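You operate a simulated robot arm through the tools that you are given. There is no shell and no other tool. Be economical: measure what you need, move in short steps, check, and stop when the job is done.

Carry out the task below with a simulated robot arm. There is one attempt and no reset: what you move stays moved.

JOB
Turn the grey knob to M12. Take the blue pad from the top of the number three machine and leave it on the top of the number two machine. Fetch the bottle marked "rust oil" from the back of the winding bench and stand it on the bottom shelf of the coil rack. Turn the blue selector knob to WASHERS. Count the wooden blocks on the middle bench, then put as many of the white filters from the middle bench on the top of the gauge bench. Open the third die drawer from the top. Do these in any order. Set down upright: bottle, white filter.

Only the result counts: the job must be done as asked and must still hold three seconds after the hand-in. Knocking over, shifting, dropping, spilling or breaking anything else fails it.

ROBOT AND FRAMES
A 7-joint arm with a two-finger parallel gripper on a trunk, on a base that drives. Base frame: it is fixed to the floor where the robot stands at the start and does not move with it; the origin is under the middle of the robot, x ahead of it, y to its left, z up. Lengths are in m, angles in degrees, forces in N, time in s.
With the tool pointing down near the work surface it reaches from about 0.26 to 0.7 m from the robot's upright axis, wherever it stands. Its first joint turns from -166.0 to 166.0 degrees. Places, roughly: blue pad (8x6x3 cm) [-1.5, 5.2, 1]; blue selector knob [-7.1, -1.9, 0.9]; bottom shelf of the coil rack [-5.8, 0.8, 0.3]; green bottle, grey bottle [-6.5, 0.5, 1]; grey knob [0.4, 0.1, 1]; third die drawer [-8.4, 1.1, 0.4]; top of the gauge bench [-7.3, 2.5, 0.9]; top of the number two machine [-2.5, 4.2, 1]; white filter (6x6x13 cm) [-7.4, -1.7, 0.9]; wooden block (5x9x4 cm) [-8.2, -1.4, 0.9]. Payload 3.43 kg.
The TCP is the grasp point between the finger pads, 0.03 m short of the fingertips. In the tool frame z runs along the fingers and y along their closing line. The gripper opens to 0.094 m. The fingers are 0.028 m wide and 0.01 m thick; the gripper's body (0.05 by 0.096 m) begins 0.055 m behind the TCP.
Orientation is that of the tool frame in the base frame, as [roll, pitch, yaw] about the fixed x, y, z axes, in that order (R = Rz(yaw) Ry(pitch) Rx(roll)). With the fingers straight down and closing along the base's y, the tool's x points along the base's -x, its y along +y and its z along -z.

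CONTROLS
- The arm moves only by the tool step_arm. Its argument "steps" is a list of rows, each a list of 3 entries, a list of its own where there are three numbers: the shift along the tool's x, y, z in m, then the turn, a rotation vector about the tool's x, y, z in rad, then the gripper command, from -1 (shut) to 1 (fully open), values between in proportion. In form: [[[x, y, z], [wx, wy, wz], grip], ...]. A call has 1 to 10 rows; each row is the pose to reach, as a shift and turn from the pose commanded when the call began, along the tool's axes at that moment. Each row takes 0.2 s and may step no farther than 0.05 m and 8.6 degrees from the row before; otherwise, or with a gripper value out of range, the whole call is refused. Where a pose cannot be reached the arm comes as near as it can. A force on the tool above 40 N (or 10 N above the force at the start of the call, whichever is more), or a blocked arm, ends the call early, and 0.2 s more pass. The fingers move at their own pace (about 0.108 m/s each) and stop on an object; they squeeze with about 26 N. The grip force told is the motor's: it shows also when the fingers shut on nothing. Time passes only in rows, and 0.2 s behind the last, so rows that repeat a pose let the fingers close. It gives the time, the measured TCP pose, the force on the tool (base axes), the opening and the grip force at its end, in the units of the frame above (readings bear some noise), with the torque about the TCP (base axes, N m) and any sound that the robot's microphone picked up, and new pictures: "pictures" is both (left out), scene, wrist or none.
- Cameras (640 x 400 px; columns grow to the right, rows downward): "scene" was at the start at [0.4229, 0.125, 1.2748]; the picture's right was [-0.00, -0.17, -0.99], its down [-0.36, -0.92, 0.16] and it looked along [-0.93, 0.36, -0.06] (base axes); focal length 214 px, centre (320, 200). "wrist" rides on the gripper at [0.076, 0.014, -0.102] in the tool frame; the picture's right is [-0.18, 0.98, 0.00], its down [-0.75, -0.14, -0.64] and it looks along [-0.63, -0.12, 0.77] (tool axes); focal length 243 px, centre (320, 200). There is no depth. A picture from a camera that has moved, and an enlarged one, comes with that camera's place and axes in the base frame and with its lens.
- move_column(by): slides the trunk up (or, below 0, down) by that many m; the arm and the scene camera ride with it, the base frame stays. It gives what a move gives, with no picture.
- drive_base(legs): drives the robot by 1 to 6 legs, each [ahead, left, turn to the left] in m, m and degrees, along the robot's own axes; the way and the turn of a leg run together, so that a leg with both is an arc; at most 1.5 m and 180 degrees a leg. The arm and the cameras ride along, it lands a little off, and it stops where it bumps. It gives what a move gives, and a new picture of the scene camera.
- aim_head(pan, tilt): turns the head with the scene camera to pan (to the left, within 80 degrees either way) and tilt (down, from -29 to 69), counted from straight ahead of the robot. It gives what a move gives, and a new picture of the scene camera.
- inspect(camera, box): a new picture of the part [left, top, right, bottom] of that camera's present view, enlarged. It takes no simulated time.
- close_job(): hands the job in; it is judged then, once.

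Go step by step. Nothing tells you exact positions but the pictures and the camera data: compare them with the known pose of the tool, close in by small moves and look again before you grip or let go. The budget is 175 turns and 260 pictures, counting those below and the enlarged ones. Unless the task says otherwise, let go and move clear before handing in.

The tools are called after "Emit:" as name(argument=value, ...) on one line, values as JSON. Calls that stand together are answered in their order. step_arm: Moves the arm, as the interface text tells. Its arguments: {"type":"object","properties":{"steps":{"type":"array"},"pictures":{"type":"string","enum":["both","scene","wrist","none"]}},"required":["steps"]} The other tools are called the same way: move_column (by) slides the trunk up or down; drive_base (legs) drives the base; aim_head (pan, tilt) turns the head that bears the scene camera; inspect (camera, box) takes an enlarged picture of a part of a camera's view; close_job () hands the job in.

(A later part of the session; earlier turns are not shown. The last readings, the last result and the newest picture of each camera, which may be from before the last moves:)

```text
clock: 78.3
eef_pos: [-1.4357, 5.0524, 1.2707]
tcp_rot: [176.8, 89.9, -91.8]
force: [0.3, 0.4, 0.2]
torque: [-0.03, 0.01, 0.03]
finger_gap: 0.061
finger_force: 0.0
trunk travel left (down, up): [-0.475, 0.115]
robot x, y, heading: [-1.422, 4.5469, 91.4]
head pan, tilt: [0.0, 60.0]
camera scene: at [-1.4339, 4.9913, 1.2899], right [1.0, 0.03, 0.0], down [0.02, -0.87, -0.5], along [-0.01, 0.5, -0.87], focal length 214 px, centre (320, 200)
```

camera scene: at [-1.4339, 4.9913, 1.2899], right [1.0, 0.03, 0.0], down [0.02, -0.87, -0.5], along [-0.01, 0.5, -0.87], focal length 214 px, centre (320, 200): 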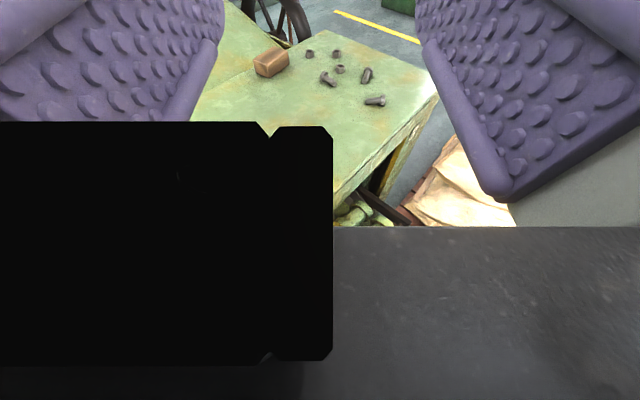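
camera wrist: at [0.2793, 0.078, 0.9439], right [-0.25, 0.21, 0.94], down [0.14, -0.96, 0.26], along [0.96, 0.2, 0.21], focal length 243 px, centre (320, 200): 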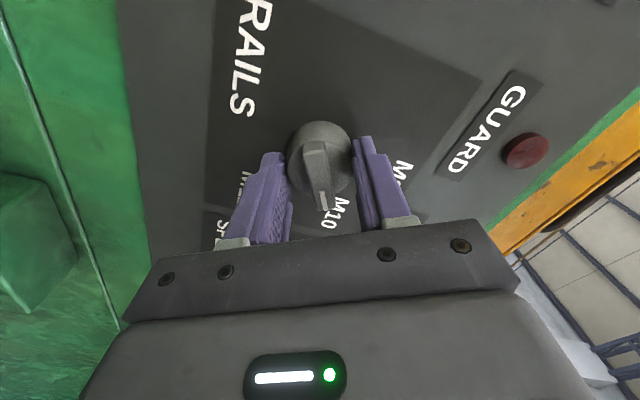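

The pad is at about (-1.48, 5.23), its short side along about 60°. I'll close in 8 cm and turn the tool to point down.

Emit:
drive_base(legs=[[0.08, 0, 0]])

Emit:
step_arm(steps=[[[0, 0, 0], [0, 0.149, 0], 1], [[0, 0, 0], [0, 0.298, 0], 1], [[0, 0, 0], [0, 0.447, 0], 1], [[0, 0, 0], [0, 0.596, 0], 1], [[0, 0, 0], [0, 0.745, 0], 1], [[0, 0, 0], [0, 0.894, 0], 1], [[0, 0, 0], [0, 1.043, 0], 1], [[0, 0, 0], [0, 1.192, 0], 1], [[0, 0, 0], [0, 1.341, 0], 1], [[0, 0, 0], [0, 1.49, 0], 1]], pictures="none")

Emit:
step_arm(steps=[[[0, 0, 0], [0, 0.08, 0], 1]], pictures="none")

Emit:
aim_head(pan=0, tilt=20)

```text
clock: 79.4
eef_pos: [-1.4357, 5.1337, 1.2695]
tcp_rot: [178.4, 89.9, -90.1]
force: [0.1, 0.2, -0.2]
torque: [0.03, -0.01, 0.0]
finger_gap: 0.0612
finger_force: 0.0
trunk travel left (down, up): [-0.475, 0.115]
robot x, y, heading: [-1.4213, 4.6292, 91.4]
head pan, tilt: [0.0, 60.0]
camera scene: at [-1.4358, 5.0721, 1.2892], right [1.0, 0.03, 0.0], down [0.02, -0.87, -0.5], along [-0.01, 0.5, -0.87], focal length 214 px, centre (320, 200)
```

scene: 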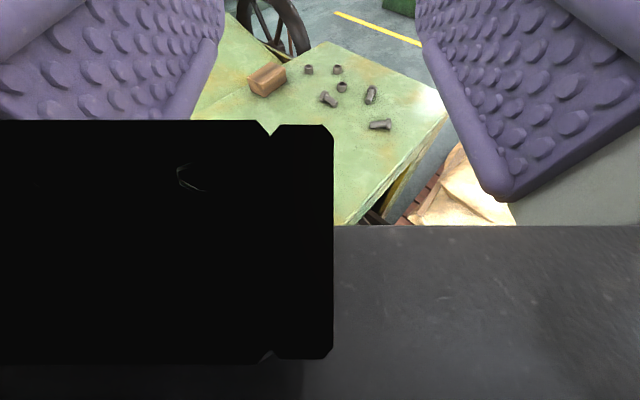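

```text
clock: 81.6
eef_pos: [-1.4375, 5.1328, 1.2684]
tcp_rot: [-180.0, 4.4, -88.7]
force: [0.6, 0.8, 0.4]
torque: [-0.02, -0.03, 0.01]
finger_gap: 0.0938
finger_force: 0.1
trunk travel left (down, up): [-0.475, 0.115]
robot x, y, heading: [-1.4222, 4.6274, 91.4]
head pan, tilt: [0.0, 60.0]
```

```text
clock: 82.0
eef_pos: [-1.4364, 5.1323, 1.27]
tcp_rot: [-180.0, -0.2, -88.6]
force: [0.2, 0.4, -0.1]
torque: [-0.02, 0.0, 0.0]
finger_gap: 0.0942
finger_force: 0.2
trunk travel left (down, up): [-0.475, 0.115]
robot x, y, heading: [-1.4265, 4.6312, 91.2]
head pan, tilt: [0.0, 60.0]
```

```text
clock: 83.1
eef_pos: [-1.4362, 5.1306, 1.2698]
tcp_rot: [-180.0, -0.1, -88.7]
force: [-0.2, 0.3, -0.2]
torque: [0.01, -0.03, -0.02]
finger_gap: 0.0943
finger_force: 0.1
trunk travel left (down, up): [-0.475, 0.115]
robot x, y, heading: [-1.4215, 4.6257, 91.4]
head pan, tilt: [0.0, 20.0]
camera scene: at [-1.4394, 5.2111, 1.307], right [1.0, 0.03, 0.0], down [0.02, -0.94, 0.34], along [0.01, -0.34, -0.94], focal length 214 px, centre (320, 200)
```

scene: 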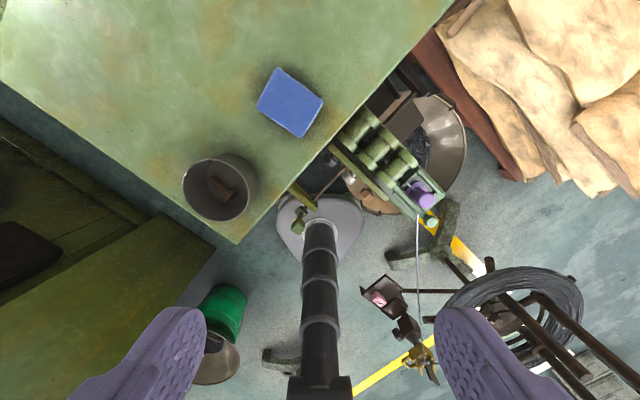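

The pad's position and angle are confirmed. I'll move above it, turning the hand so the fingers close across the short side.

Emit:
step_arm(steps=[[[-0.014, 0.005, 0.02], [0, 0, -0.129], 1], [[-0.027, 0.01, 0.04], [0, 0, -0.258], 1], [[-0.04, 0.016, 0.06], [0, 0, -0.387], 1], [[-0.053, 0.021, 0.08], [0, 0, -0.515], 1], [[-0.067, 0.026, 0.1], [0, 0, -0.644], 1], [[-0.08, 0.032, 0.12], [0, 0, -0.773], 1], [[-0.093, 0.037, 0.14], [0, 0, -0.9], 1], [[-0.106, 0.042, 0.16], [0, 0, -1.03], 1]])

```text
clock: 84.9
eef_pos: [-1.4813, 5.2381, 1.1093]
tcp_rot: [180.0, 0.0, -29.4]
force: [0.1, 0.1, 0.2]
torque: [-0.04, -0.02, -0.01]
finger_gap: 0.0938
finger_force: 0.1
trunk travel left (down, up): [-0.475, 0.115]
robot x, y, heading: [-1.4206, 4.6287, 91.3]
head pan, tilt: [0.0, 20.0]
camera scene: at [-1.5497, 5.2779, 1.1463], right [0.49, 0.87, 0.0], down [0.82, -0.46, 0.34], along [0.3, -0.17, -0.94], focal length 214 px, centre (320, 200)
camera wrist: at [-1.4216, 5.1876, 1.2115], right [-0.64, -0.77, 0.0], down [-0.59, 0.49, 0.64], along [-0.49, 0.41, -0.77], focal length 243 px, centre (320, 200)
```

scene: 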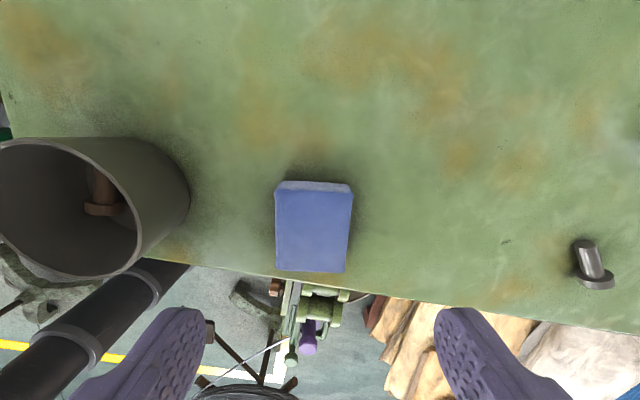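
wrist: 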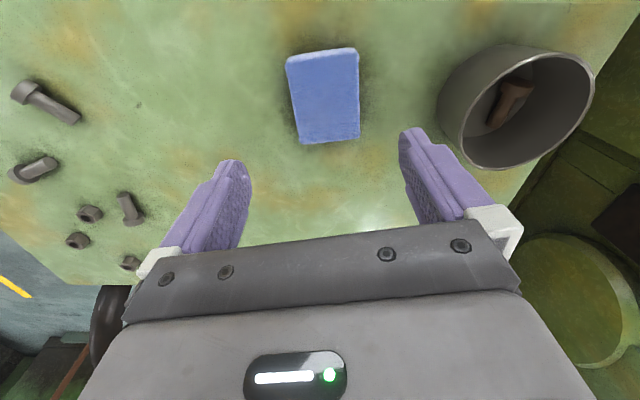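

The pad is centred to within 6 mm. I'll descend to z ≈ 1.0 (fingertips just above the machine top) and close.

Emit:
step_arm(steps=[[[0, 0.005, 0.035], [0, 0, 0], 1], [[0, 0.005, 0.07], [0, 0, 0], 1], [[0, 0.005, 0.095], [0, 0, 0], 1], [[0, 0.005, 0.108], [0, 0, 0], 1], [[0, 0.005, 0.108], [0, 0, 0], -1], [[0, 0.005, 0.108], [0, 0, 0], -1], [[0, 0.005, 0.108], [0, 0, 0], -1]])

```text
clock: 86.5
eef_pos: [-1.483, 5.232, 1.0016]
tcp_rot: [179.9, 0.1, -29.5]
force: [-0.5, 0.9, 0.8]
torque: [-0.01, -0.03, 0.0]
finger_gap: 0.06
finger_force: 26.5
trunk travel left (down, up): [-0.475, 0.115]
robot x, y, heading: [-1.4257, 4.6251, 91.2]
head pan, tilt: [0.0, 20.0]
camera scene: at [-1.5506, 5.2726, 1.0398], right [0.49, 0.87, 0.0], down [0.82, -0.46, 0.34], along [0.3, -0.17, -0.94], focal length 214 px, centre (320, 200)
camera wrist: at [-1.4226, 5.182, 1.105], right [-0.64, -0.76, 0.0], down [-0.59, 0.49, 0.64], along [-0.49, 0.41, -0.77], focal length 243 px, centre (320, 200)
```

scene: 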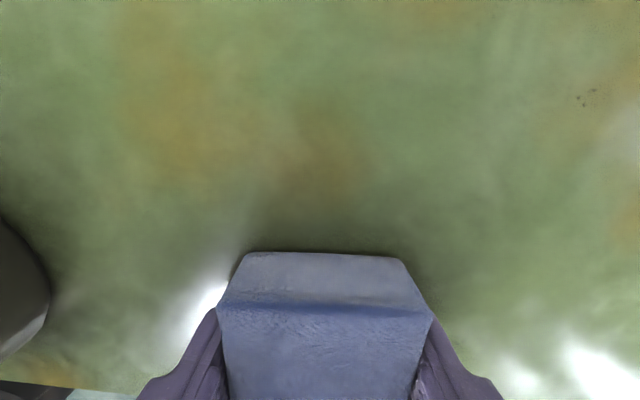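
wrist: 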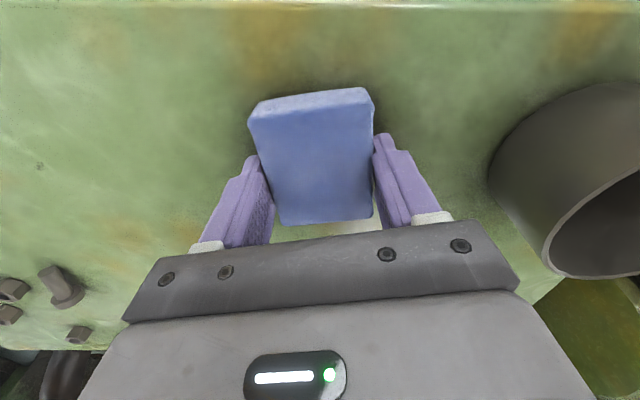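

Gripped at 6 cm. Lifting and drawing the arm in.

Emit:
step_arm(steps=[[[0, 0, -0.04], [0, 0, 0], -1], [[0, 0, -0.08], [0, 0, 0], -1], [[0, 0, -0.12], [0, 0, 0], -1], [[0, 0, -0.16], [0, 0, 0], -1], [[0, 0, -0.2], [0, 0, 0.14], -1], [[0, 0, -0.23], [0, 0, 0.28], -1], [[0, 0, -0.25], [0, 0, 0.42], -1], [[0, 0, -0.25], [0, 0, 0.56], -1], [[0, 0, -0.25], [0, 0, 0.7], -1], [[0, 0, -0.25], [0, 0, 0.84], -1]], pictures="scene")

Emit:
step_arm(steps=[[[0.03, 0, 0], [0, 0, 0.1], -1], [[0.07, 0, 0], [0, 0, 0.19], -1], [[0.11, 0, 0], [0, 0, 0.19], -1], [[0.15, 0, 0], [0, 0, 0.19], -1], [[0.19, 0, 0], [0, 0, 0.19], -1], [[0.22, 0, 0], [0, 0, 0.19], -1]], pictures="scene")

```text
clock: 88.7
eef_pos: [-1.4831, 5.2334, 1.2529]
tcp_rot: [-180.0, 0.0, -77.8]
force: [-0.6, 0.2, -0.7]
torque: [-0.02, 0.0, 0.01]
finger_gap: 0.0597
finger_force: 25.5
trunk travel left (down, up): [-0.475, 0.115]
robot x, y, heading: [-1.4248, 4.628, 91.8]
head pan, tilt: [0.0, 20.0]
camera scene: at [-1.5006, 5.3103, 1.2895], right [0.98, 0.21, 0.0], down [0.2, -0.92, 0.34], along [0.07, -0.33, -0.94], focal length 214 px, centre (320, 200)
```

scene: 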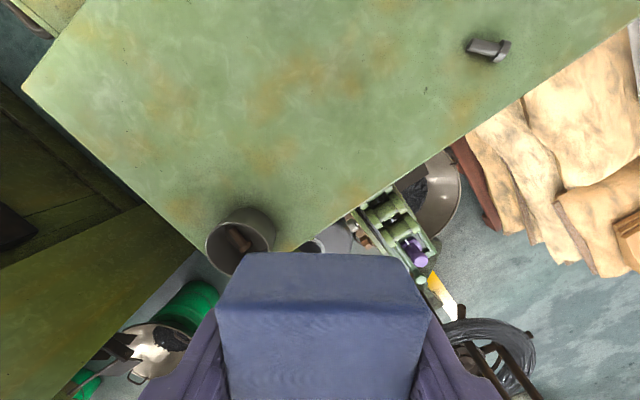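

```text
clock: 90.1
eef_pos: [-1.4387, 5.0151, 1.2514]
tcp_rot: [179.9, 0.1, -88.6]
force: [-0.4, -0.4, -1.3]
torque: [0.01, 0.01, 0.05]
finger_gap: 0.0594
finger_force: 26.4
trunk travel left (down, up): [-0.475, 0.115]
robot x, y, heading: [-1.4237, 4.6247, 91.2]
head pan, tilt: [0.0, 20.0]
camera scene: at [-1.4405, 5.0946, 1.2886], right [1.0, 0.02, 0.0], down [0.02, -0.94, 0.34], along [0.01, -0.34, -0.94], focal length 214 px, centre (320, 200)
```

scene: 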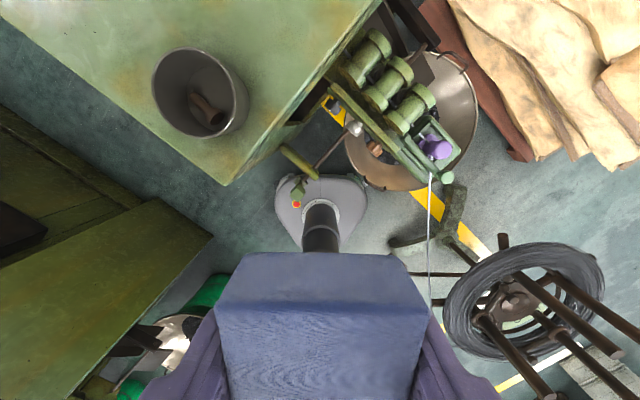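

Pad in hand. Next I'll slide left to the gap between machines two and three and turn to face machine two's top.

Emit:
drive_base(legs=[[-0.07, 0.26, 0], [0, 0, 98]])

Emit:
aim_head(pan=0, tilt=0)

```text
clock: 96.1
eef_pos: [-2.0679, 4.483, 1.251]
tcp_rot: [180.0, -0.2, 9.6]
force: [-0.5, 0.2, -0.4]
torque: [0.01, 0.02, 0.0]
finger_gap: 0.0591
finger_force: 25.8
trunk travel left (down, up): [-0.475, 0.115]
robot x, y, heading: [-1.6877, 4.5537, -170.5]
head pan, tilt: [0.0, 20.0]
camera scene: at [-2.1456, 4.4723, 1.2883], right [-0.17, 0.99, 0.0], down [0.93, 0.16, 0.34], along [0.34, 0.06, -0.94], focal length 214 px, centre (320, 200)
```

scene: 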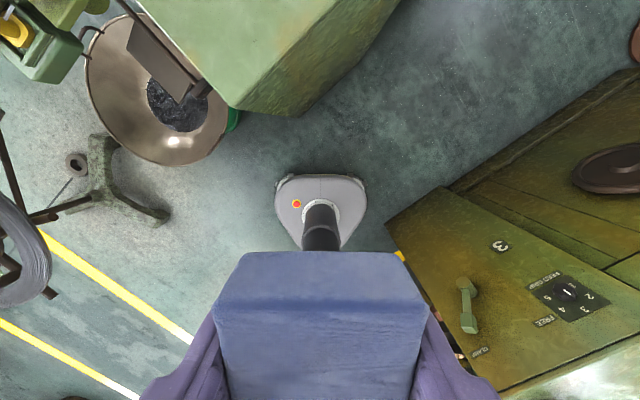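

```text
clock: 97.0
eef_pos: [-2.0677, 4.4829, 1.2516]
tcp_rot: [179.9, 0.1, 9.6]
force: [0.4, 0.0, -1.0]
torque: [-0.03, 0.0, 0.0]
finger_gap: 0.0589
finger_force: 26.0
trunk travel left (down, up): [-0.475, 0.115]
robot x, y, heading: [-1.6884, 4.5503, -170.1]
head pan, tilt: [0.0, 0.0]
camera scene: at [-2.1773, 4.467, 1.2913], right [-0.17, 0.99, 0.0], down [0.99, 0.17, 0.0], along [0.0, 0.0, -1.0], focal length 214 px, centre (320, 200)
```

scene: 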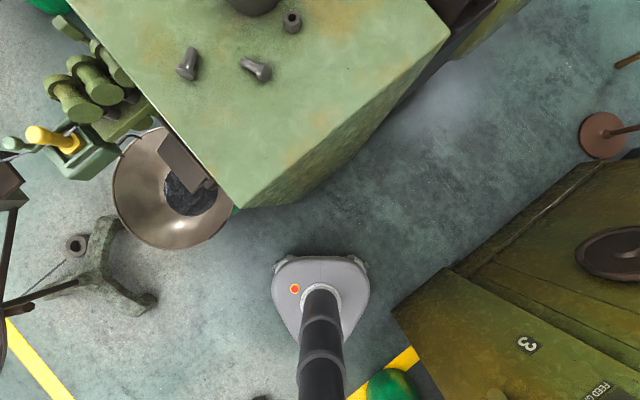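

Machine two's top right corner area is free. I'll carry the pad over the spot at about (-2.28, 4.41) and lower part way.

Emit:
step_arm(steps=[[[-0.037, 0.006, 0], [0, 0, 0], -1], [[-0.074, 0.012, 0], [0, 0, 0], -1], [[-0.11, 0.018, 0], [0, 0, 0], -1], [[-0.147, 0.024, 0], [0, 0, 0], -1], [[-0.184, 0.03, 0], [0, 0, 0], -1], [[-0.221, 0.036, 0], [0, 0, 0], -1], [[-0.221, 0.036, 0.05], [0, 0, 0], -1], [[-0.221, 0.036, 0.1], [0, 0, 0], -1], [[-0.221, 0.036, 0.15], [0, 0, 0], -1]])

```text
clock: 99.0
eef_pos: [-2.2797, 4.4101, 1.1024]
tcp_rot: [180.0, -0.1, 9.6]
force: [0.0, 1.0, -1.5]
torque: [0.05, -0.01, -0.02]
finger_gap: 0.0591
finger_force: 25.8
trunk travel left (down, up): [-0.475, 0.115]
robot x, y, heading: [-1.684, 4.5486, -170.8]
head pan, tilt: [0.0, 0.0]
camera scene: at [-2.39, 4.3944, 1.1416], right [-0.17, 0.99, 0.0], down [0.99, 0.17, 0.0], along [0.0, 0.0, -1.0], focal length 214 px, centre (320, 200)
camera wrist: at [-2.2029, 4.409, 1.2036], right [-0.02, -1.0, 0.0], down [-0.77, 0.01, 0.64], along [-0.64, 0.01, -0.77], focal length 243 px, centre (320, 200)
```

scene: 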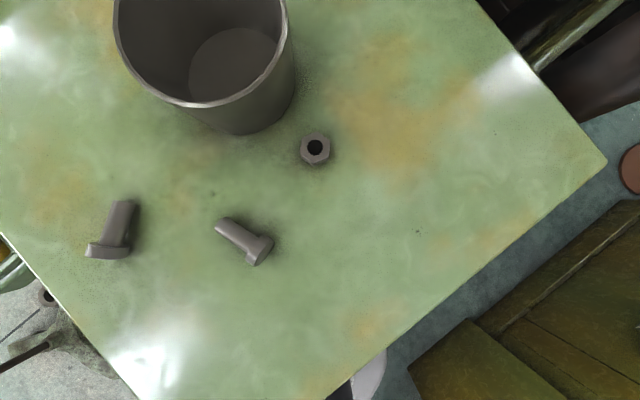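
wrist: 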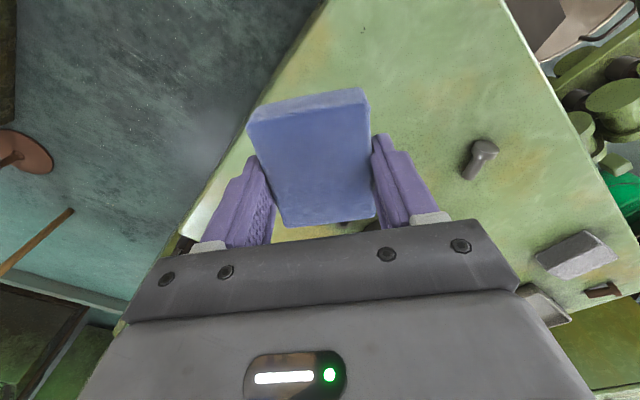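

A bit too near the edge; I'll shift 3 cm inward and lower gently.

Emit:
step_arm(steps=[[[-0.03, 0, 0], [0, 0, 0], -1], [[-0.03, 0, 0.04], [0, 0, 0], -1], [[-0.03, 0, 0.075], [0, 0, 0], -1], [[-0.03, 0, 0.09], [0, 0, 0], -1], [[-0.03, 0, 0.095], [0, 0, 0], -1]])

```text
clock: 100.2
eef_pos: [-2.3099, 4.4062, 1.0053]
tcp_rot: [-179.8, 0.0, 9.6]
force: [1.2, 0.2, -1.1]
torque: [-0.01, -0.02, 0.02]
finger_gap: 0.0588
finger_force: 25.6
trunk travel left (down, up): [-0.475, 0.115]
robot x, y, heading: [-1.6834, 4.5497, -170.2]
head pan, tilt: [0.0, 0.0]
camera scene: at [-2.4189, 4.3895, 1.0453], right [-0.17, 0.99, 0.0], down [0.99, 0.17, 0.0], along [0.0, 0.0, -1.0], focal length 214 px, centre (320, 200)
camera wrist: at [-2.2319, 4.4041, 1.1074], right [-0.02, -1.0, 0.0], down [-0.77, 0.01, 0.64], along [-0.64, 0.01, -0.77], focal length 243 px, centre (320, 200)
```

scene: 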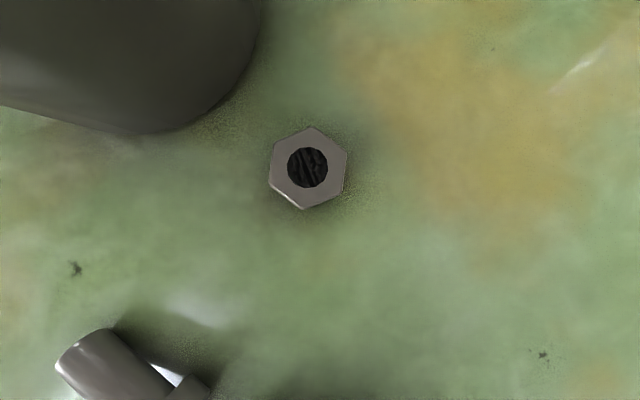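
wrist: 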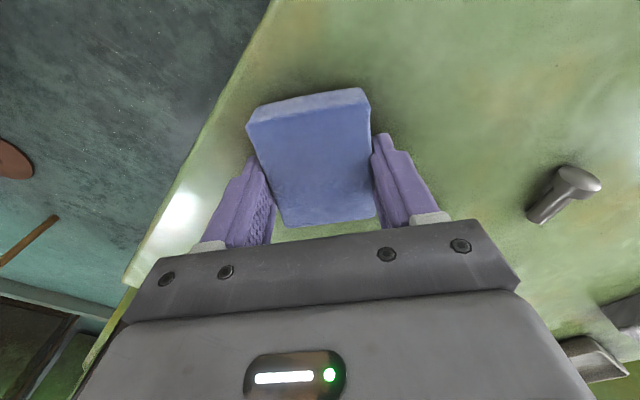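

Close to the surface, no contact yet. Lowering in 2 mm steps.

Emit:
step_arm(steps=[[[0, 0, 0.002], [0, 0, 0], -1], [[0, 0, 0.004], [0, 0, 0], -1], [[0, 0, 0.006], [0, 0, 0], -1]], pictures="none")

```text
clock: 101.0
eef_pos: [-2.31, 4.4059, 1.0029]
tcp_rot: [179.9, 0.4, 9.6]
force: [2.1, 0.6, 25.6]
torque: [0.16, -0.67, -0.01]
finger_gap: 0.0591
finger_force: 26.0
trunk travel left (down, up): [-0.475, 0.115]
robot x, y, heading: [-1.6859, 4.5516, -170.4]
head pan, tilt: [0.0, 0.0]
```

Contact at 25 N. I'll ease up 2 mm, open, and rise.

Emit:
step_arm(steps=[[[0, 0, -0.003], [0, 0, 0], -1], [[0, 0, -0.003], [0, 0, 0], 0.6], [[0, 0, -0.003], [0, 0, 0], 0.6], [[0, 0, -0.04], [0, 0, 0], 0.6], [[0, 0, -0.08], [0, 0, 0], 0.6], [[0, 0, -0.12], [0, 0, 0], 0.6], [[0, 0, -0.16], [0, 0, 0], 0.6], [[0, 0, -0.2], [0, 0, 0], 0.6], [[0, 0, -0.24], [0, 0, 0], 0.6]])

```text
clock: 103.0
eef_pos: [-2.3072, 4.405, 1.2422]
tcp_rot: [180.0, 0.0, 9.6]
force: [0.5, -0.5, 0.0]
torque: [0.01, 0.01, 0.02]
finger_gap: 0.0753
finger_force: 0.1
trunk travel left (down, up): [-0.475, 0.115]
robot x, y, heading: [-1.6853, 4.549, -170.7]
head pan, tilt: [0.0, 0.0]
camera scene: at [-2.4169, 4.3892, 1.2808], right [-0.17, 0.99, 0.0], down [0.99, 0.17, 0.0], along [0.0, 0.0, -1.0], focal length 214 px, centre (320, 200)
camera wrist: at [-2.2299, 4.4038, 1.3429], right [-0.02, -1.0, 0.0], down [-0.77, 0.01, 0.64], along [-0.64, 0.01, -0.77], focal length 243 px, centre (320, 200)
```

scene: 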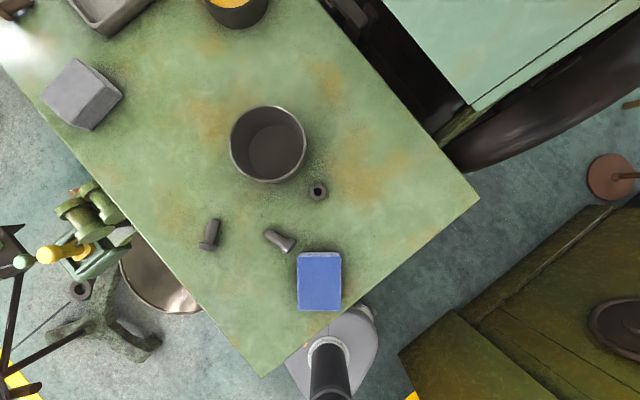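
wrist: 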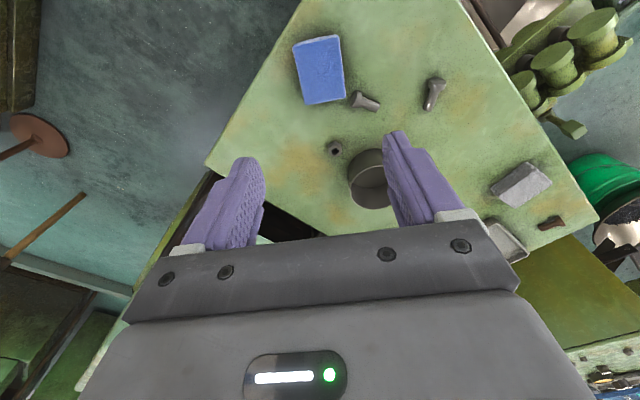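

The blue pad rests on machine two. I'll pull the arm in and bring the tool level for driving.

Emit:
step_arm(steps=[[[0.04, 0, 0], [0, 0, 0], 0.6], [[0.08, 0, 0], [0, 0, 0], 0.6], [[0.11, 0, 0], [0, -0.14, 0], 0.6], [[0.11, 0, 0], [0, -0.28, 0], 0.6], [[0.11, 0, 0], [0, -0.42, 0], 0.6], [[0.11, 0, 0], [0, -0.56, 0], 0.6], [[0.11, 0, 0], [0, -0.7, 0], 0.6], [[0.11, 0, 0], [0, -0.84, 0], 0.6], [[0.11, 0, 0], [0, -0.98, 0], 0.6], [[0.11, 0, 0], [0, -1.12, 0], 0.6]], pictures="none")

Emit:
step_arm(steps=[[[0, 0, 0], [0, -0.15, 0], 0.6], [[0, 0, 0], [0, -0.3, 0], 0.6], [[0, 0, 0], [0, -0.45, 0], 0.6]], pictures="none")

Emit:
drive_base(legs=[[0, 0, 120], [0.9, 0, 0]])

```text
clock: 105.2
eef_pos: [-2.2016, 4.4247, 1.2405]
tcp_rot: [179.9, 64.3, 9.5]
force: [0.5, 0.0, 0.7]
torque: [0.03, 0.0, 0.0]
finger_gap: 0.0754
finger_force: 0.1
trunk travel left (down, up): [-0.475, 0.115]
robot x, y, heading: [-1.683, 4.5508, -170.5]
head pan, tilt: [0.0, 0.0]
```

```text
clock: 106.0
eef_pos: [-2.202, 4.4239, 1.2394]
tcp_rot: [-3.6, 89.9, -173.9]
force: [-0.2, 0.2, 0.1]
torque: [-0.01, 0.0, -0.02]
finger_gap: 0.0751
finger_force: 0.2
trunk travel left (down, up): [-0.475, 0.115]
robot x, y, heading: [-1.6876, 4.5553, -170.3]
head pan, tilt: [0.0, 0.0]
```

```text
clock: 115.8
eef_pos: [-0.7224, 3.49, 1.2391]
tcp_rot: [179.4, 89.8, 130.1]
force: [-0.4, -0.6, -0.2]
torque: [0.03, -0.01, 0.01]
finger_gap: 0.0752
finger_force: 0.0
trunk travel left (down, up): [-0.475, 0.115]
robot x, y, heading: [-1.0967, 3.8686, -49.2]
head pan, tilt: [0.0, 0.0]
camera scene: at [-0.7496, 3.5218, 1.3497], right [-0.76, -0.65, 0.0], down [0.0, 0.0, -1.0], along [0.65, -0.76, 0.0], focal length 214 px, centre (320, 200)
```

scene: 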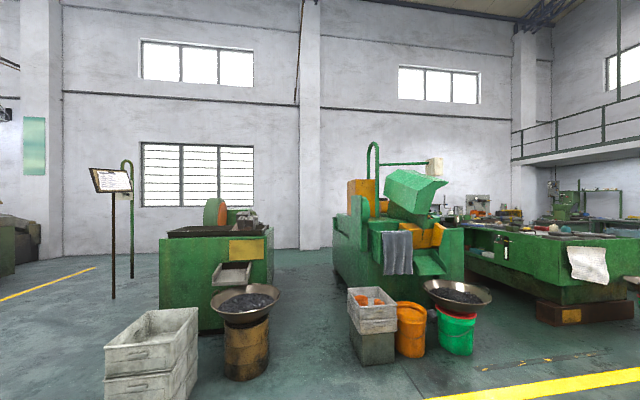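

I'll head into the aisle and then turn down it toward the benches.

Emit:
drive_base(legs=[[0.5, 0, 0], [0, 0, -56.5], [1.5, 0, 0], [0.6, 0, 0], [0, 0, -45]])

```text
clock: 133.2
eef_pos: [-1.7283, 1.159, 1.2404]
tcp_rot: [171.8, 89.9, 22.7]
force: [-0.1, -0.2, -1.3]
torque: [-0.01, 0.0, 0.02]
finger_gap: 0.0754
finger_force: 0.0
trunk travel left (down, up): [-0.475, 0.115]
robot x, y, heading: [-1.2957, 1.466, -149.1]
head pan, tilt: [0.0, 0.0]
camera scene: at [-1.6958, 1.1825, 1.3499], right [-0.51, 0.86, 0.0], down [0.0, 0.0, -1.0], along [-0.86, -0.51, 0.0], focal length 214 px, centre (320, 200)
```

scene: 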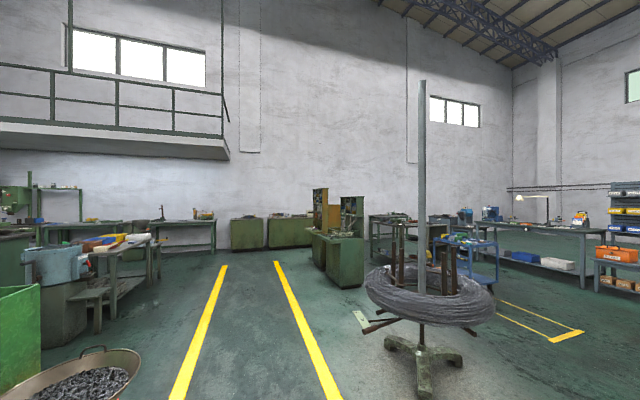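

The work area is ahead. I'll drive down the aisle past the wire coil stand and look again.

Emit:
drive_base(legs=[[0, 0, 6], [1.4, 0, 0], [1.3, 0, 0], [0, 0, -30]])

Emit:
aim_head(pan=0, tilt=12)

```text
clock: 148.5
eef_pos: [-4.011, -0.2558, 1.2385]
tcp_rot: [169.8, 89.9, -3.4]
force: [-1.1, 0.4, 0.3]
torque: [-0.01, -0.01, 0.0]
finger_gap: 0.0755
finger_force: 0.1
trunk travel left (down, up): [-0.475, 0.115]
robot x, y, heading: [-3.49, -0.1534, -172.9]
head pan, tilt: [0.0, 0.0]
camera scene: at [-3.9725, -0.247, 1.3499], right [-0.12, 0.99, 0.0], down [0.0, 0.0, -1.0], along [-0.99, -0.12, 0.0], focal length 214 px, centre (320, 200)
```

scene: 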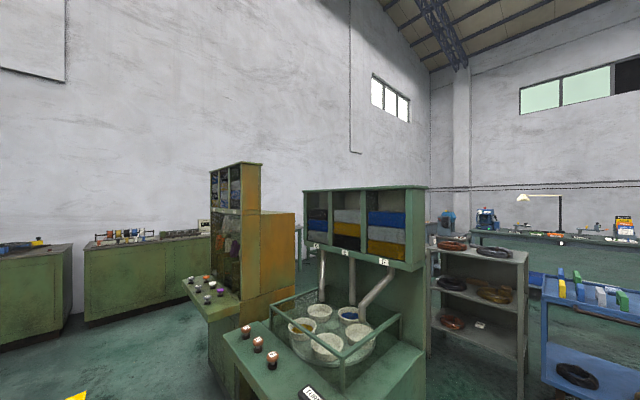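

```text
clock: 149.2
eef_pos: [-4.0111, -0.2548, 1.2395]
tcp_rot: [177.5, 89.9, 4.2]
force: [-0.4, 0.6, -0.1]
torque: [0.0, 0.05, 0.01]
finger_gap: 0.0753
finger_force: 0.1
trunk travel left (down, up): [-0.475, 0.115]
robot x, y, heading: [-3.4893, -0.1529, -173.3]
head pan, tilt: [0.0, 12.0]
camera scene: at [-3.9757, -0.2476, 1.3307], right [-0.12, 0.99, 0.0], down [0.21, 0.02, -0.98], along [-0.97, -0.11, -0.21], focal length 214 px, centre (320, 200)
```

scene: 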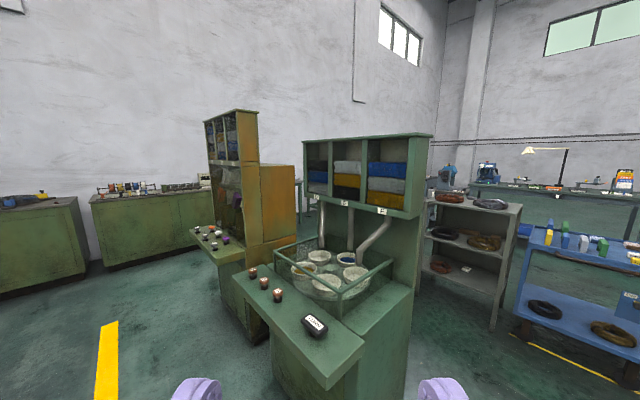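

I see the coil rack to the right and hutch units hiding the winding bench. I'll go around their left side into the inner area.

Emit:
drive_base(legs=[[0, 0, 45], [1.3, 0, 0], [0, 0, -50]])

```text
clock: 160.0
eef_pos: [-4.8266, -1.2045, 1.2402]
tcp_rot: [172.2, 90.0, -7.0]
force: [0.1, -0.6, 1.4]
torque: [0.02, 0.01, 0.03]
finger_gap: 0.0751
finger_force: 0.1
trunk travel left (down, up): [-0.475, 0.115]
robot x, y, heading: [-4.295, -1.1543, -179.0]
head pan, tilt: [0.0, 12.0]
camera scene: at [-4.7903, -1.2022, 1.3307], right [-0.01, 1.0, 0.0], down [0.21, 0.0, -0.98], along [-0.98, -0.01, -0.21], focal length 214 px, centre (320, 200)
```

scene: 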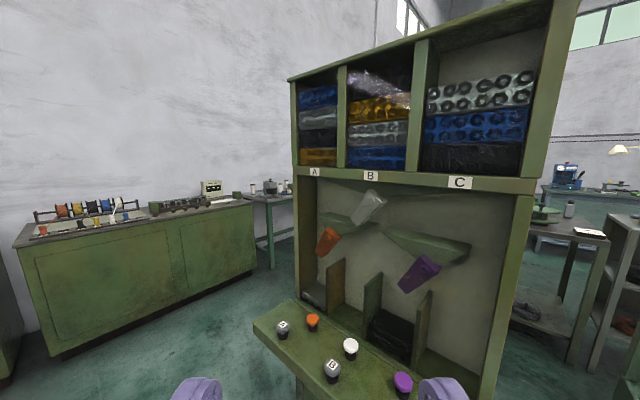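

The benches sit at 45° along the wall; the winding bench shows to the right behind unit C. I'll pass to the left of this unit along the wall bench.

Emit:
drive_base(legs=[[0, 0, 48], [1.5, 0, 0], [0, 0, -93], [0.9, 0, 0]])

Emit:
aim_head(pan=-45, tilt=15)

Emit:
aim_head(pan=30, tilt=20)

```text
clock: 177.8
eef_pos: [-6.3021, -1.2076, 1.2404]
tcp_rot: [179.2, 89.9, -48.1]
force: [0.9, 0.6, -0.4]
torque: [-0.02, -0.01, 0.03]
finger_gap: 0.075
finger_force: 0.1
trunk travel left (down, up): [-0.475, 0.115]
robot x, y, heading: [-5.9166, -1.5733, 132.6]
head pan, tilt: [0.0, 12.0]
camera scene: at [-6.2777, -1.2332, 1.3305], right [0.74, 0.68, 0.0], down [0.14, -0.15, -0.98], along [-0.66, 0.72, -0.21], focal length 214 px, centre (320, 200)
```

scene: 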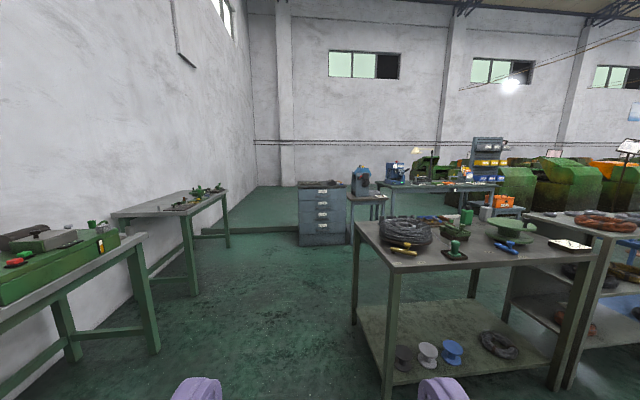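

```text
clock: 178.9
eef_pos: [-6.3011, -1.2079, 1.2397]
tcp_rot: [178.2, 89.8, -49.2]
force: [-0.4, 0.0, 0.2]
torque: [-0.01, -0.02, -0.02]
finger_gap: 0.0754
finger_force: 0.0
trunk travel left (down, up): [-0.475, 0.115]
robot x, y, heading: [-5.9111, -1.5702, 132.8]
head pan, tilt: [-45.0, 15.0]
camera scene: at [-6.2104, -1.2088, 1.3258], right [1.0, -0.04, 0.0], down [-0.01, -0.26, -0.97], along [0.04, 0.96, -0.26], focal length 214 px, centre (320, 200)
```

scene: 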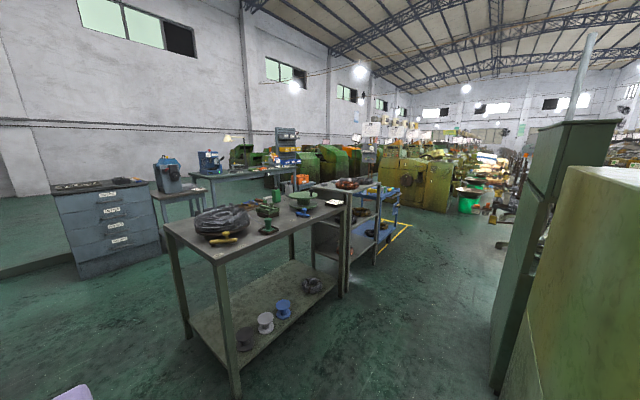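

```text
clock: 180.4
eef_pos: [-6.3017, -1.208, 1.2401]
tcp_rot: [-0.5, 89.9, 132.3]
force: [-0.2, 0.4, 0.7]
torque: [0.0, -0.01, 0.01]
finger_gap: 0.0754
finger_force: 0.0
trunk travel left (down, up): [-0.475, 0.115]
robot x, y, heading: [-5.9163, -1.5711, 132.7]
head pan, tilt: [30.0, 20.0]
camera scene: at [-6.3031, -1.2742, 1.3177], right [0.3, 0.95, 0.0], down [0.33, -0.1, -0.94], along [-0.9, 0.28, -0.34], focal length 214 px, centre (320, 200)
```

scene: 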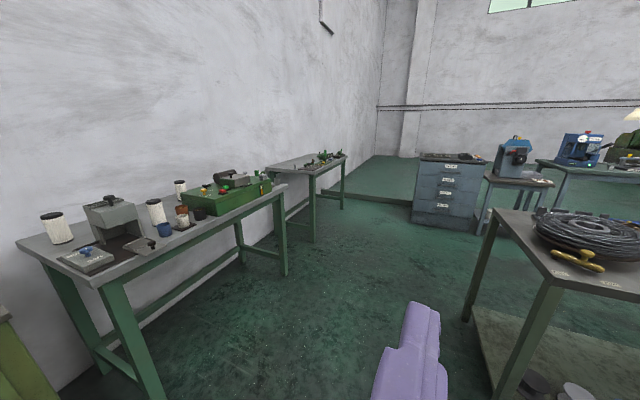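

The middle bench with filters and blue selector is left, the winding bench right, die cabinet ahead. I'll look closer at the winding bench.

Emit:
aim_head(pan=-30, tilt=15)

Emit:
inspect(camera="scene", box=[220, 160, 420, 285])

```text
clock: 181.7
eef_pos: [-6.3015, -1.2077, 1.2406]
tcp_rot: [177.9, 89.9, -49.4]
force: [-0.2, -0.1, 0.2]
torque: [0.01, 0.01, -0.02]
finger_gap: 0.0754
finger_force: 0.0
trunk travel left (down, up): [-0.475, 0.115]
robot x, y, heading: [-5.9149, -1.5719, 132.5]
head pan, tilt: [-30.0, 15.0]
camera scene: at [-6.2347, -1.211, 1.3258], right [0.98, 0.22, 0.0], down [0.06, -0.25, -0.97], along [-0.21, 0.94, -0.26], focal length 214 px, centre (320, 200)
```

scene: 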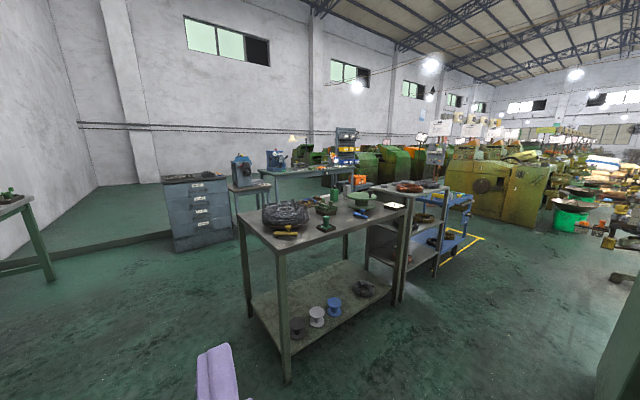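

```text
3.20 times, centred on (320, 222) of scene
camera zoom: at [-6.2347, -1.211, 1.3258], right [0.98, 0.22, 0.0], down [0.06, -0.25, -0.97], along [-0.21, 0.94, -0.26], focal length 686 px, centre (320, 128)
```

zoom: 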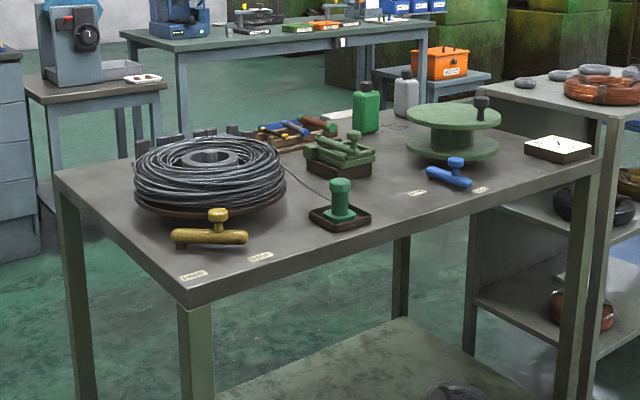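

The green and grey bottles stand at the back right of the winding bench. I'll drive around its left end to the back side so I can read the labels and grip.

Emit:
drive_base(legs=[[0, 0.26, 4.5], [1.2, 0, 0], [1.1, 0, 0], [0, 0, -90]])

Emit:
aim_head(pan=0, tilt=15)

```text
clock: 198.3
eef_pos: [-7.4875, 0.2032, 1.2401]
tcp_rot: [176.1, 89.9, -135.8]
force: [-0.3, 0.1, -0.2]
torque: [-0.02, 0.04, 0.03]
finger_gap: 0.0752
finger_force: 0.1
trunk travel left (down, up): [-0.475, 0.115]
robot x, y, heading: [-7.8083, -0.2185, 48.4]
head pan, tilt: [-30.0, 15.0]
camera scene: at [-7.4867, 0.1387, 1.3258], right [0.31, -0.95, 0.0], down [-0.25, -0.08, -0.97], along [0.92, 0.3, -0.26], focal length 214 px, centre (320, 200)
```

scene: 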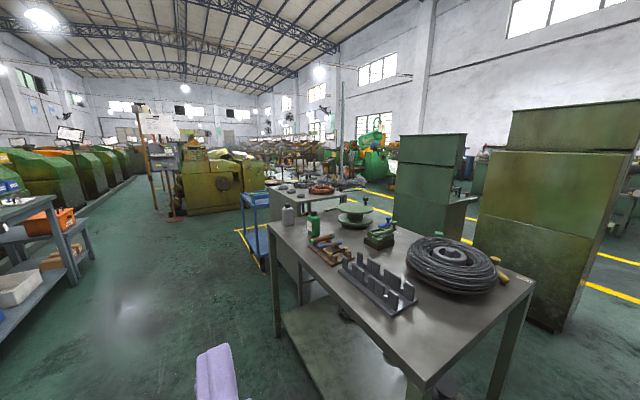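

```text
clock: 199.3
eef_pos: [-7.4883, 0.2039, 1.2409]
tcp_rot: [-178.0, 89.8, -129.8]
force: [0.1, 0.0, -0.2]
torque: [0.01, -0.01, 0.01]
finger_gap: 0.0753
finger_force: 0.1
trunk travel left (down, up): [-0.475, 0.115]
robot x, y, heading: [-7.8151, -0.2175, 48.1]
head pan, tilt: [0.0, 15.0]
camera scene: at [-7.5131, 0.1792, 1.3258], right [0.74, -0.67, 0.0], down [-0.17, -0.19, -0.97], along [0.64, 0.72, -0.26], focal length 214 px, centre (320, 200)
```

scene: 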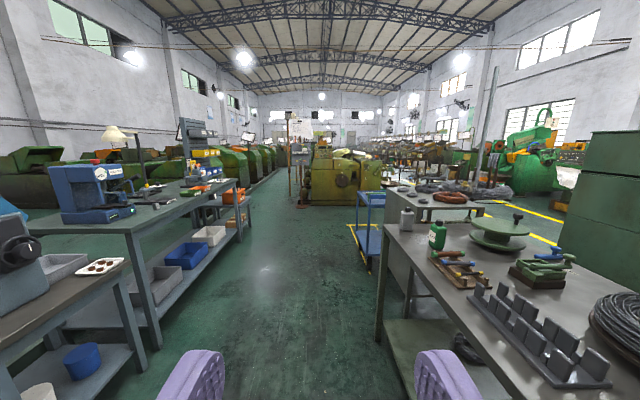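

I can see labels on the bottles from here; zooming.

Emit:
inspect(camera="scene", box=[385, 200, 465, 260])

```text
6.67 times, centred on (425, 230) of scene
camera zoom: at [-7.5131, 0.1792, 1.3258], right [0.74, -0.67, 0.0], down [-0.17, -0.19, -0.97], along [0.64, 0.72, -0.26], focal length 1430 px, centre (-380, 0)
```

zoom: 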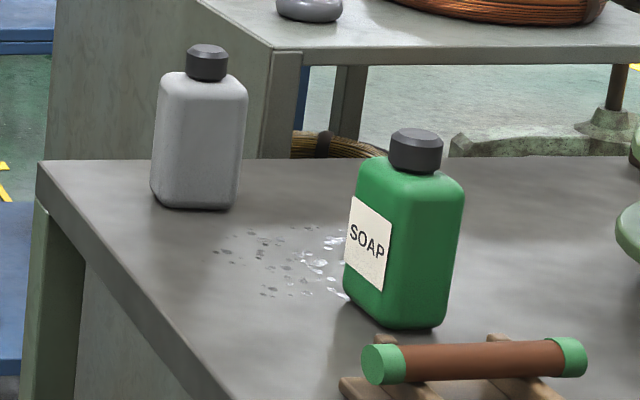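

Green says SOAP, so the grey one should be rust oil; I'll verify its label from the side. Driving along the back of the bench.

Emit:
drive_base(legs=[[0, 0.12, 0], [1.3, 0, 0], [0.3, 0, 0], [0, 0, -91]])

Emit:
aim_head(pan=0, tilt=30)

```text
clock: 212.1
eef_pos: [-6.4043, 0.7006, 1.2391]
tcp_rot: [176.4, 89.9, 133.2]
force: [0.7, -0.7, 0.5]
torque: [0.0, 0.01, -0.01]
finger_gap: 0.0753
finger_force: 0.1
trunk travel left (down, up): [-0.475, 0.115]
robot x, y, heading: [-6.8176, 1.0389, -43.5]
head pan, tilt: [0.0, 15.0]
camera scene: at [-6.4315, 0.7291, 1.3258], right [-0.69, -0.73, 0.0], down [-0.19, 0.18, -0.97], along [0.7, -0.66, -0.26], focal length 214 px, centre (320, 200)
```

scene: 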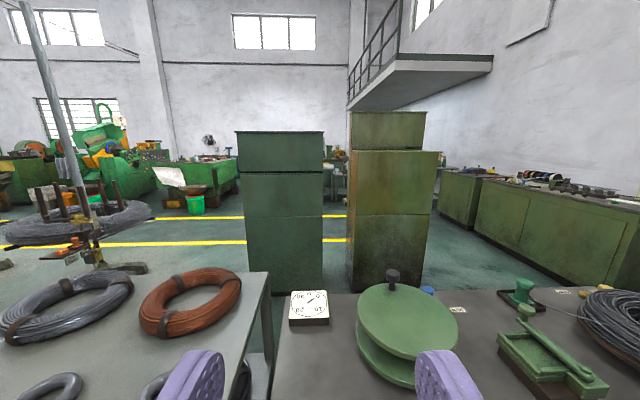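

```text
clock: 212.9
eef_pos: [-6.404, 0.7018, 1.2403]
tcp_rot: [179.4, 89.8, 136.1]
force: [-0.3, 1.1, 0.1]
torque: [0.01, 0.03, -0.02]
finger_gap: 0.0752
finger_force: 0.1
trunk travel left (down, up): [-0.475, 0.115]
robot x, y, heading: [-6.8184, 1.0384, -43.5]
head pan, tilt: [0.0, 30.0]
camera scene: at [-6.4336, 0.7312, 1.3017], right [-0.69, -0.73, 0.0], down [-0.36, 0.34, -0.87], along [0.63, -0.59, -0.5], focal length 214 px, centre (320, 200)
```

scene: 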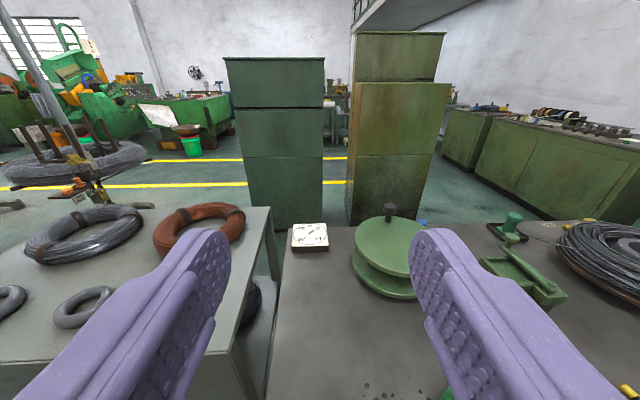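

The bottle is right under the hand. I'll back up 0.22 m, lower the trunk and look.

Emit:
drive_base(legs=[[-0.22, 0, 0]])

Emit:
move_column(by=-0.3)

Emit:
aim_head(pan=0, tilt=22)

```text
clock: 214.6
eef_pos: [-6.5644, 0.8533, 1.2415]
tcp_rot: [4.0, 90.0, -39.4]
force: [-0.1, 0.7, 0.2]
torque: [0.0, -0.01, 0.03]
finger_gap: 0.0752
finger_force: 0.0
trunk travel left (down, up): [-0.475, 0.115]
robot x, y, heading: [-6.9779, 1.187, -43.1]
head pan, tilt: [0.0, 30.0]
camera scene: at [-6.5933, 0.8831, 1.3022], right [-0.69, -0.73, 0.0], down [-0.36, 0.34, -0.87], along [0.63, -0.59, -0.5], focal length 214 px, centre (320, 200)
```

scene: 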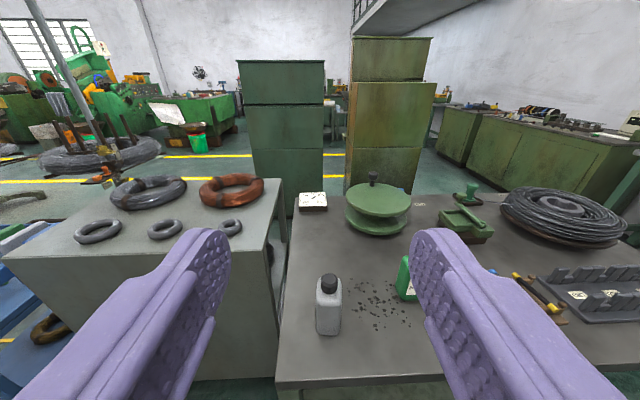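

```text
clock: 217.6
eef_pos: [-6.5637, 0.8526, 0.9404]
tcp_rot: [178.9, 89.9, 135.8]
force: [-0.1, -0.1, -0.4]
torque: [-0.02, -0.01, -0.01]
finger_gap: 0.0752
finger_force: 0.0
trunk travel left (down, up): [-0.175, 0.415]
robot x, y, heading: [-6.9773, 1.1872, -43.0]
head pan, tilt: [0.0, 30.0]
```

```text
clock: 218.2
eef_pos: [-6.5628, 0.8532, 0.9403]
tcp_rot: [-179.6, 89.8, 137.2]
force: [0.1, 0.1, 0.3]
torque: [0.03, -0.01, -0.01]
finger_gap: 0.0753
finger_force: 0.0
trunk travel left (down, up): [-0.175, 0.415]
robot x, y, heading: [-6.9771, 1.1892, -42.9]
head pan, tilt: [0.0, 22.0]
camera scene: at [-6.5906, 0.8806, 1.0144], right [-0.69, -0.73, 0.0], down [-0.27, 0.26, -0.93], along [0.68, -0.63, -0.38], focal length 214 px, centre (320, 200)
```

scene: 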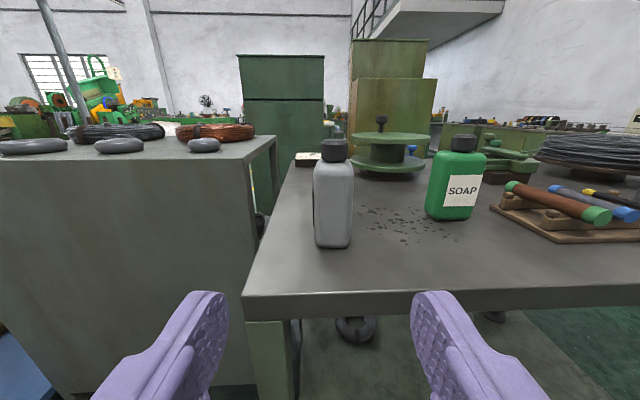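

Emit:
inspect(camera="scene", box=[285, 125, 385, 255])

```text
3.08 times, centred on (335, 190) of scene
camera zoom: at [-6.5906, 0.8806, 1.0144], right [-0.69, -0.73, 0.0], down [-0.27, 0.26, -0.93], along [0.68, -0.63, -0.38], focal length 660 px, centre (274, 231)
```

zoom: 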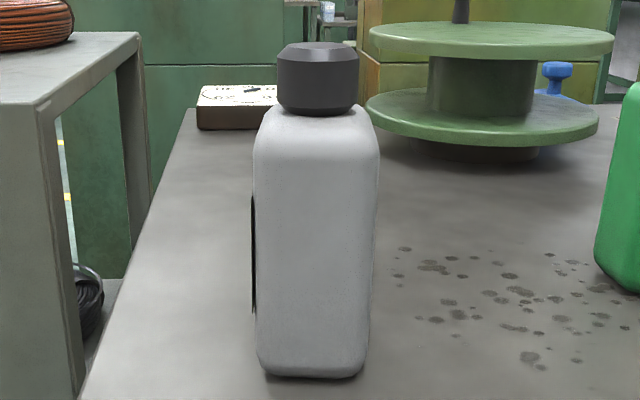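

The dark edge of its label faces the rack. I'll pitch the tool 30° down (so the wrist camera clears the bench), align sideways and look.

Emit:
step_arm(steps=[[[0, -0.004, 0.01], [0, 0.131, 0], 1], [[0, -0.008, 0.02], [0, 0.262, 0], 1], [[0, -0.012, 0.03], [0, 0.393, 0], 1], [[0.01, -0.016, 0.05], [0, 0.524, 0], 1], [[0.02, -0.016, 0.08], [0, 0.524, 0], 1]])

```text
clock: 219.4
eef_pos: [-6.5153, 0.786, 0.919]
tcp_rot: [-180.0, 59.7, 136.8]
force: [0.2, -0.1, 0.1]
torque: [0.0, 0.03, 0.03]
finger_gap: 0.0939
finger_force: 0.0
trunk travel left (down, up): [-0.175, 0.415]
robot x, y, heading: [-6.9731, 1.1855, -43.3]
head pan, tilt: [0.0, 22.0]
camera scene: at [-6.5125, 0.7846, 1.0022], right [-0.69, -0.73, 0.0], down [-0.58, 0.54, -0.61], along [0.45, -0.42, -0.79], focal length 214 px, centre (320, 200)
camera wrist: at [-6.5979, 0.8832, 0.9043], right [0.74, 0.65, 0.16], down [-0.23, 0.02, 0.97], along [0.63, -0.76, 0.16], focal length 243 px, centre (320, 200)
```

scene: 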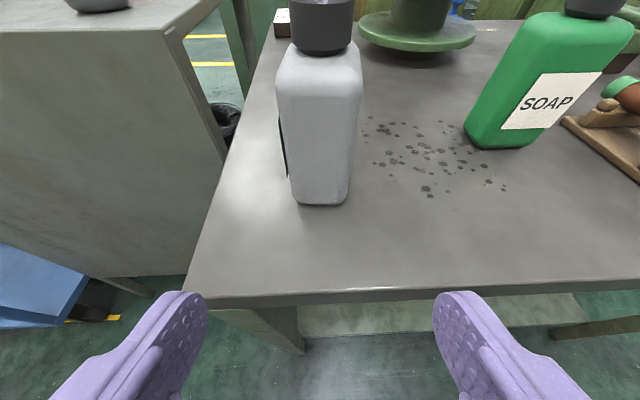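
wrist: 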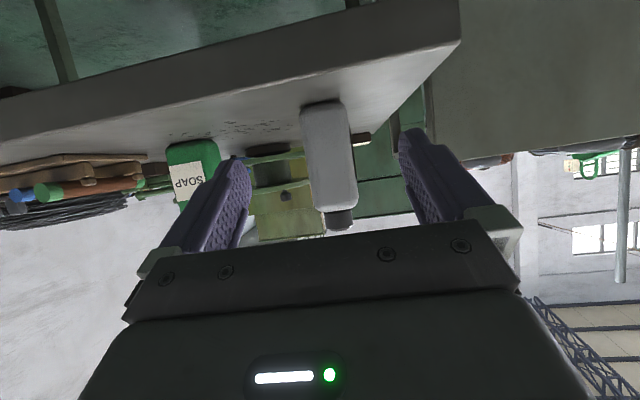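

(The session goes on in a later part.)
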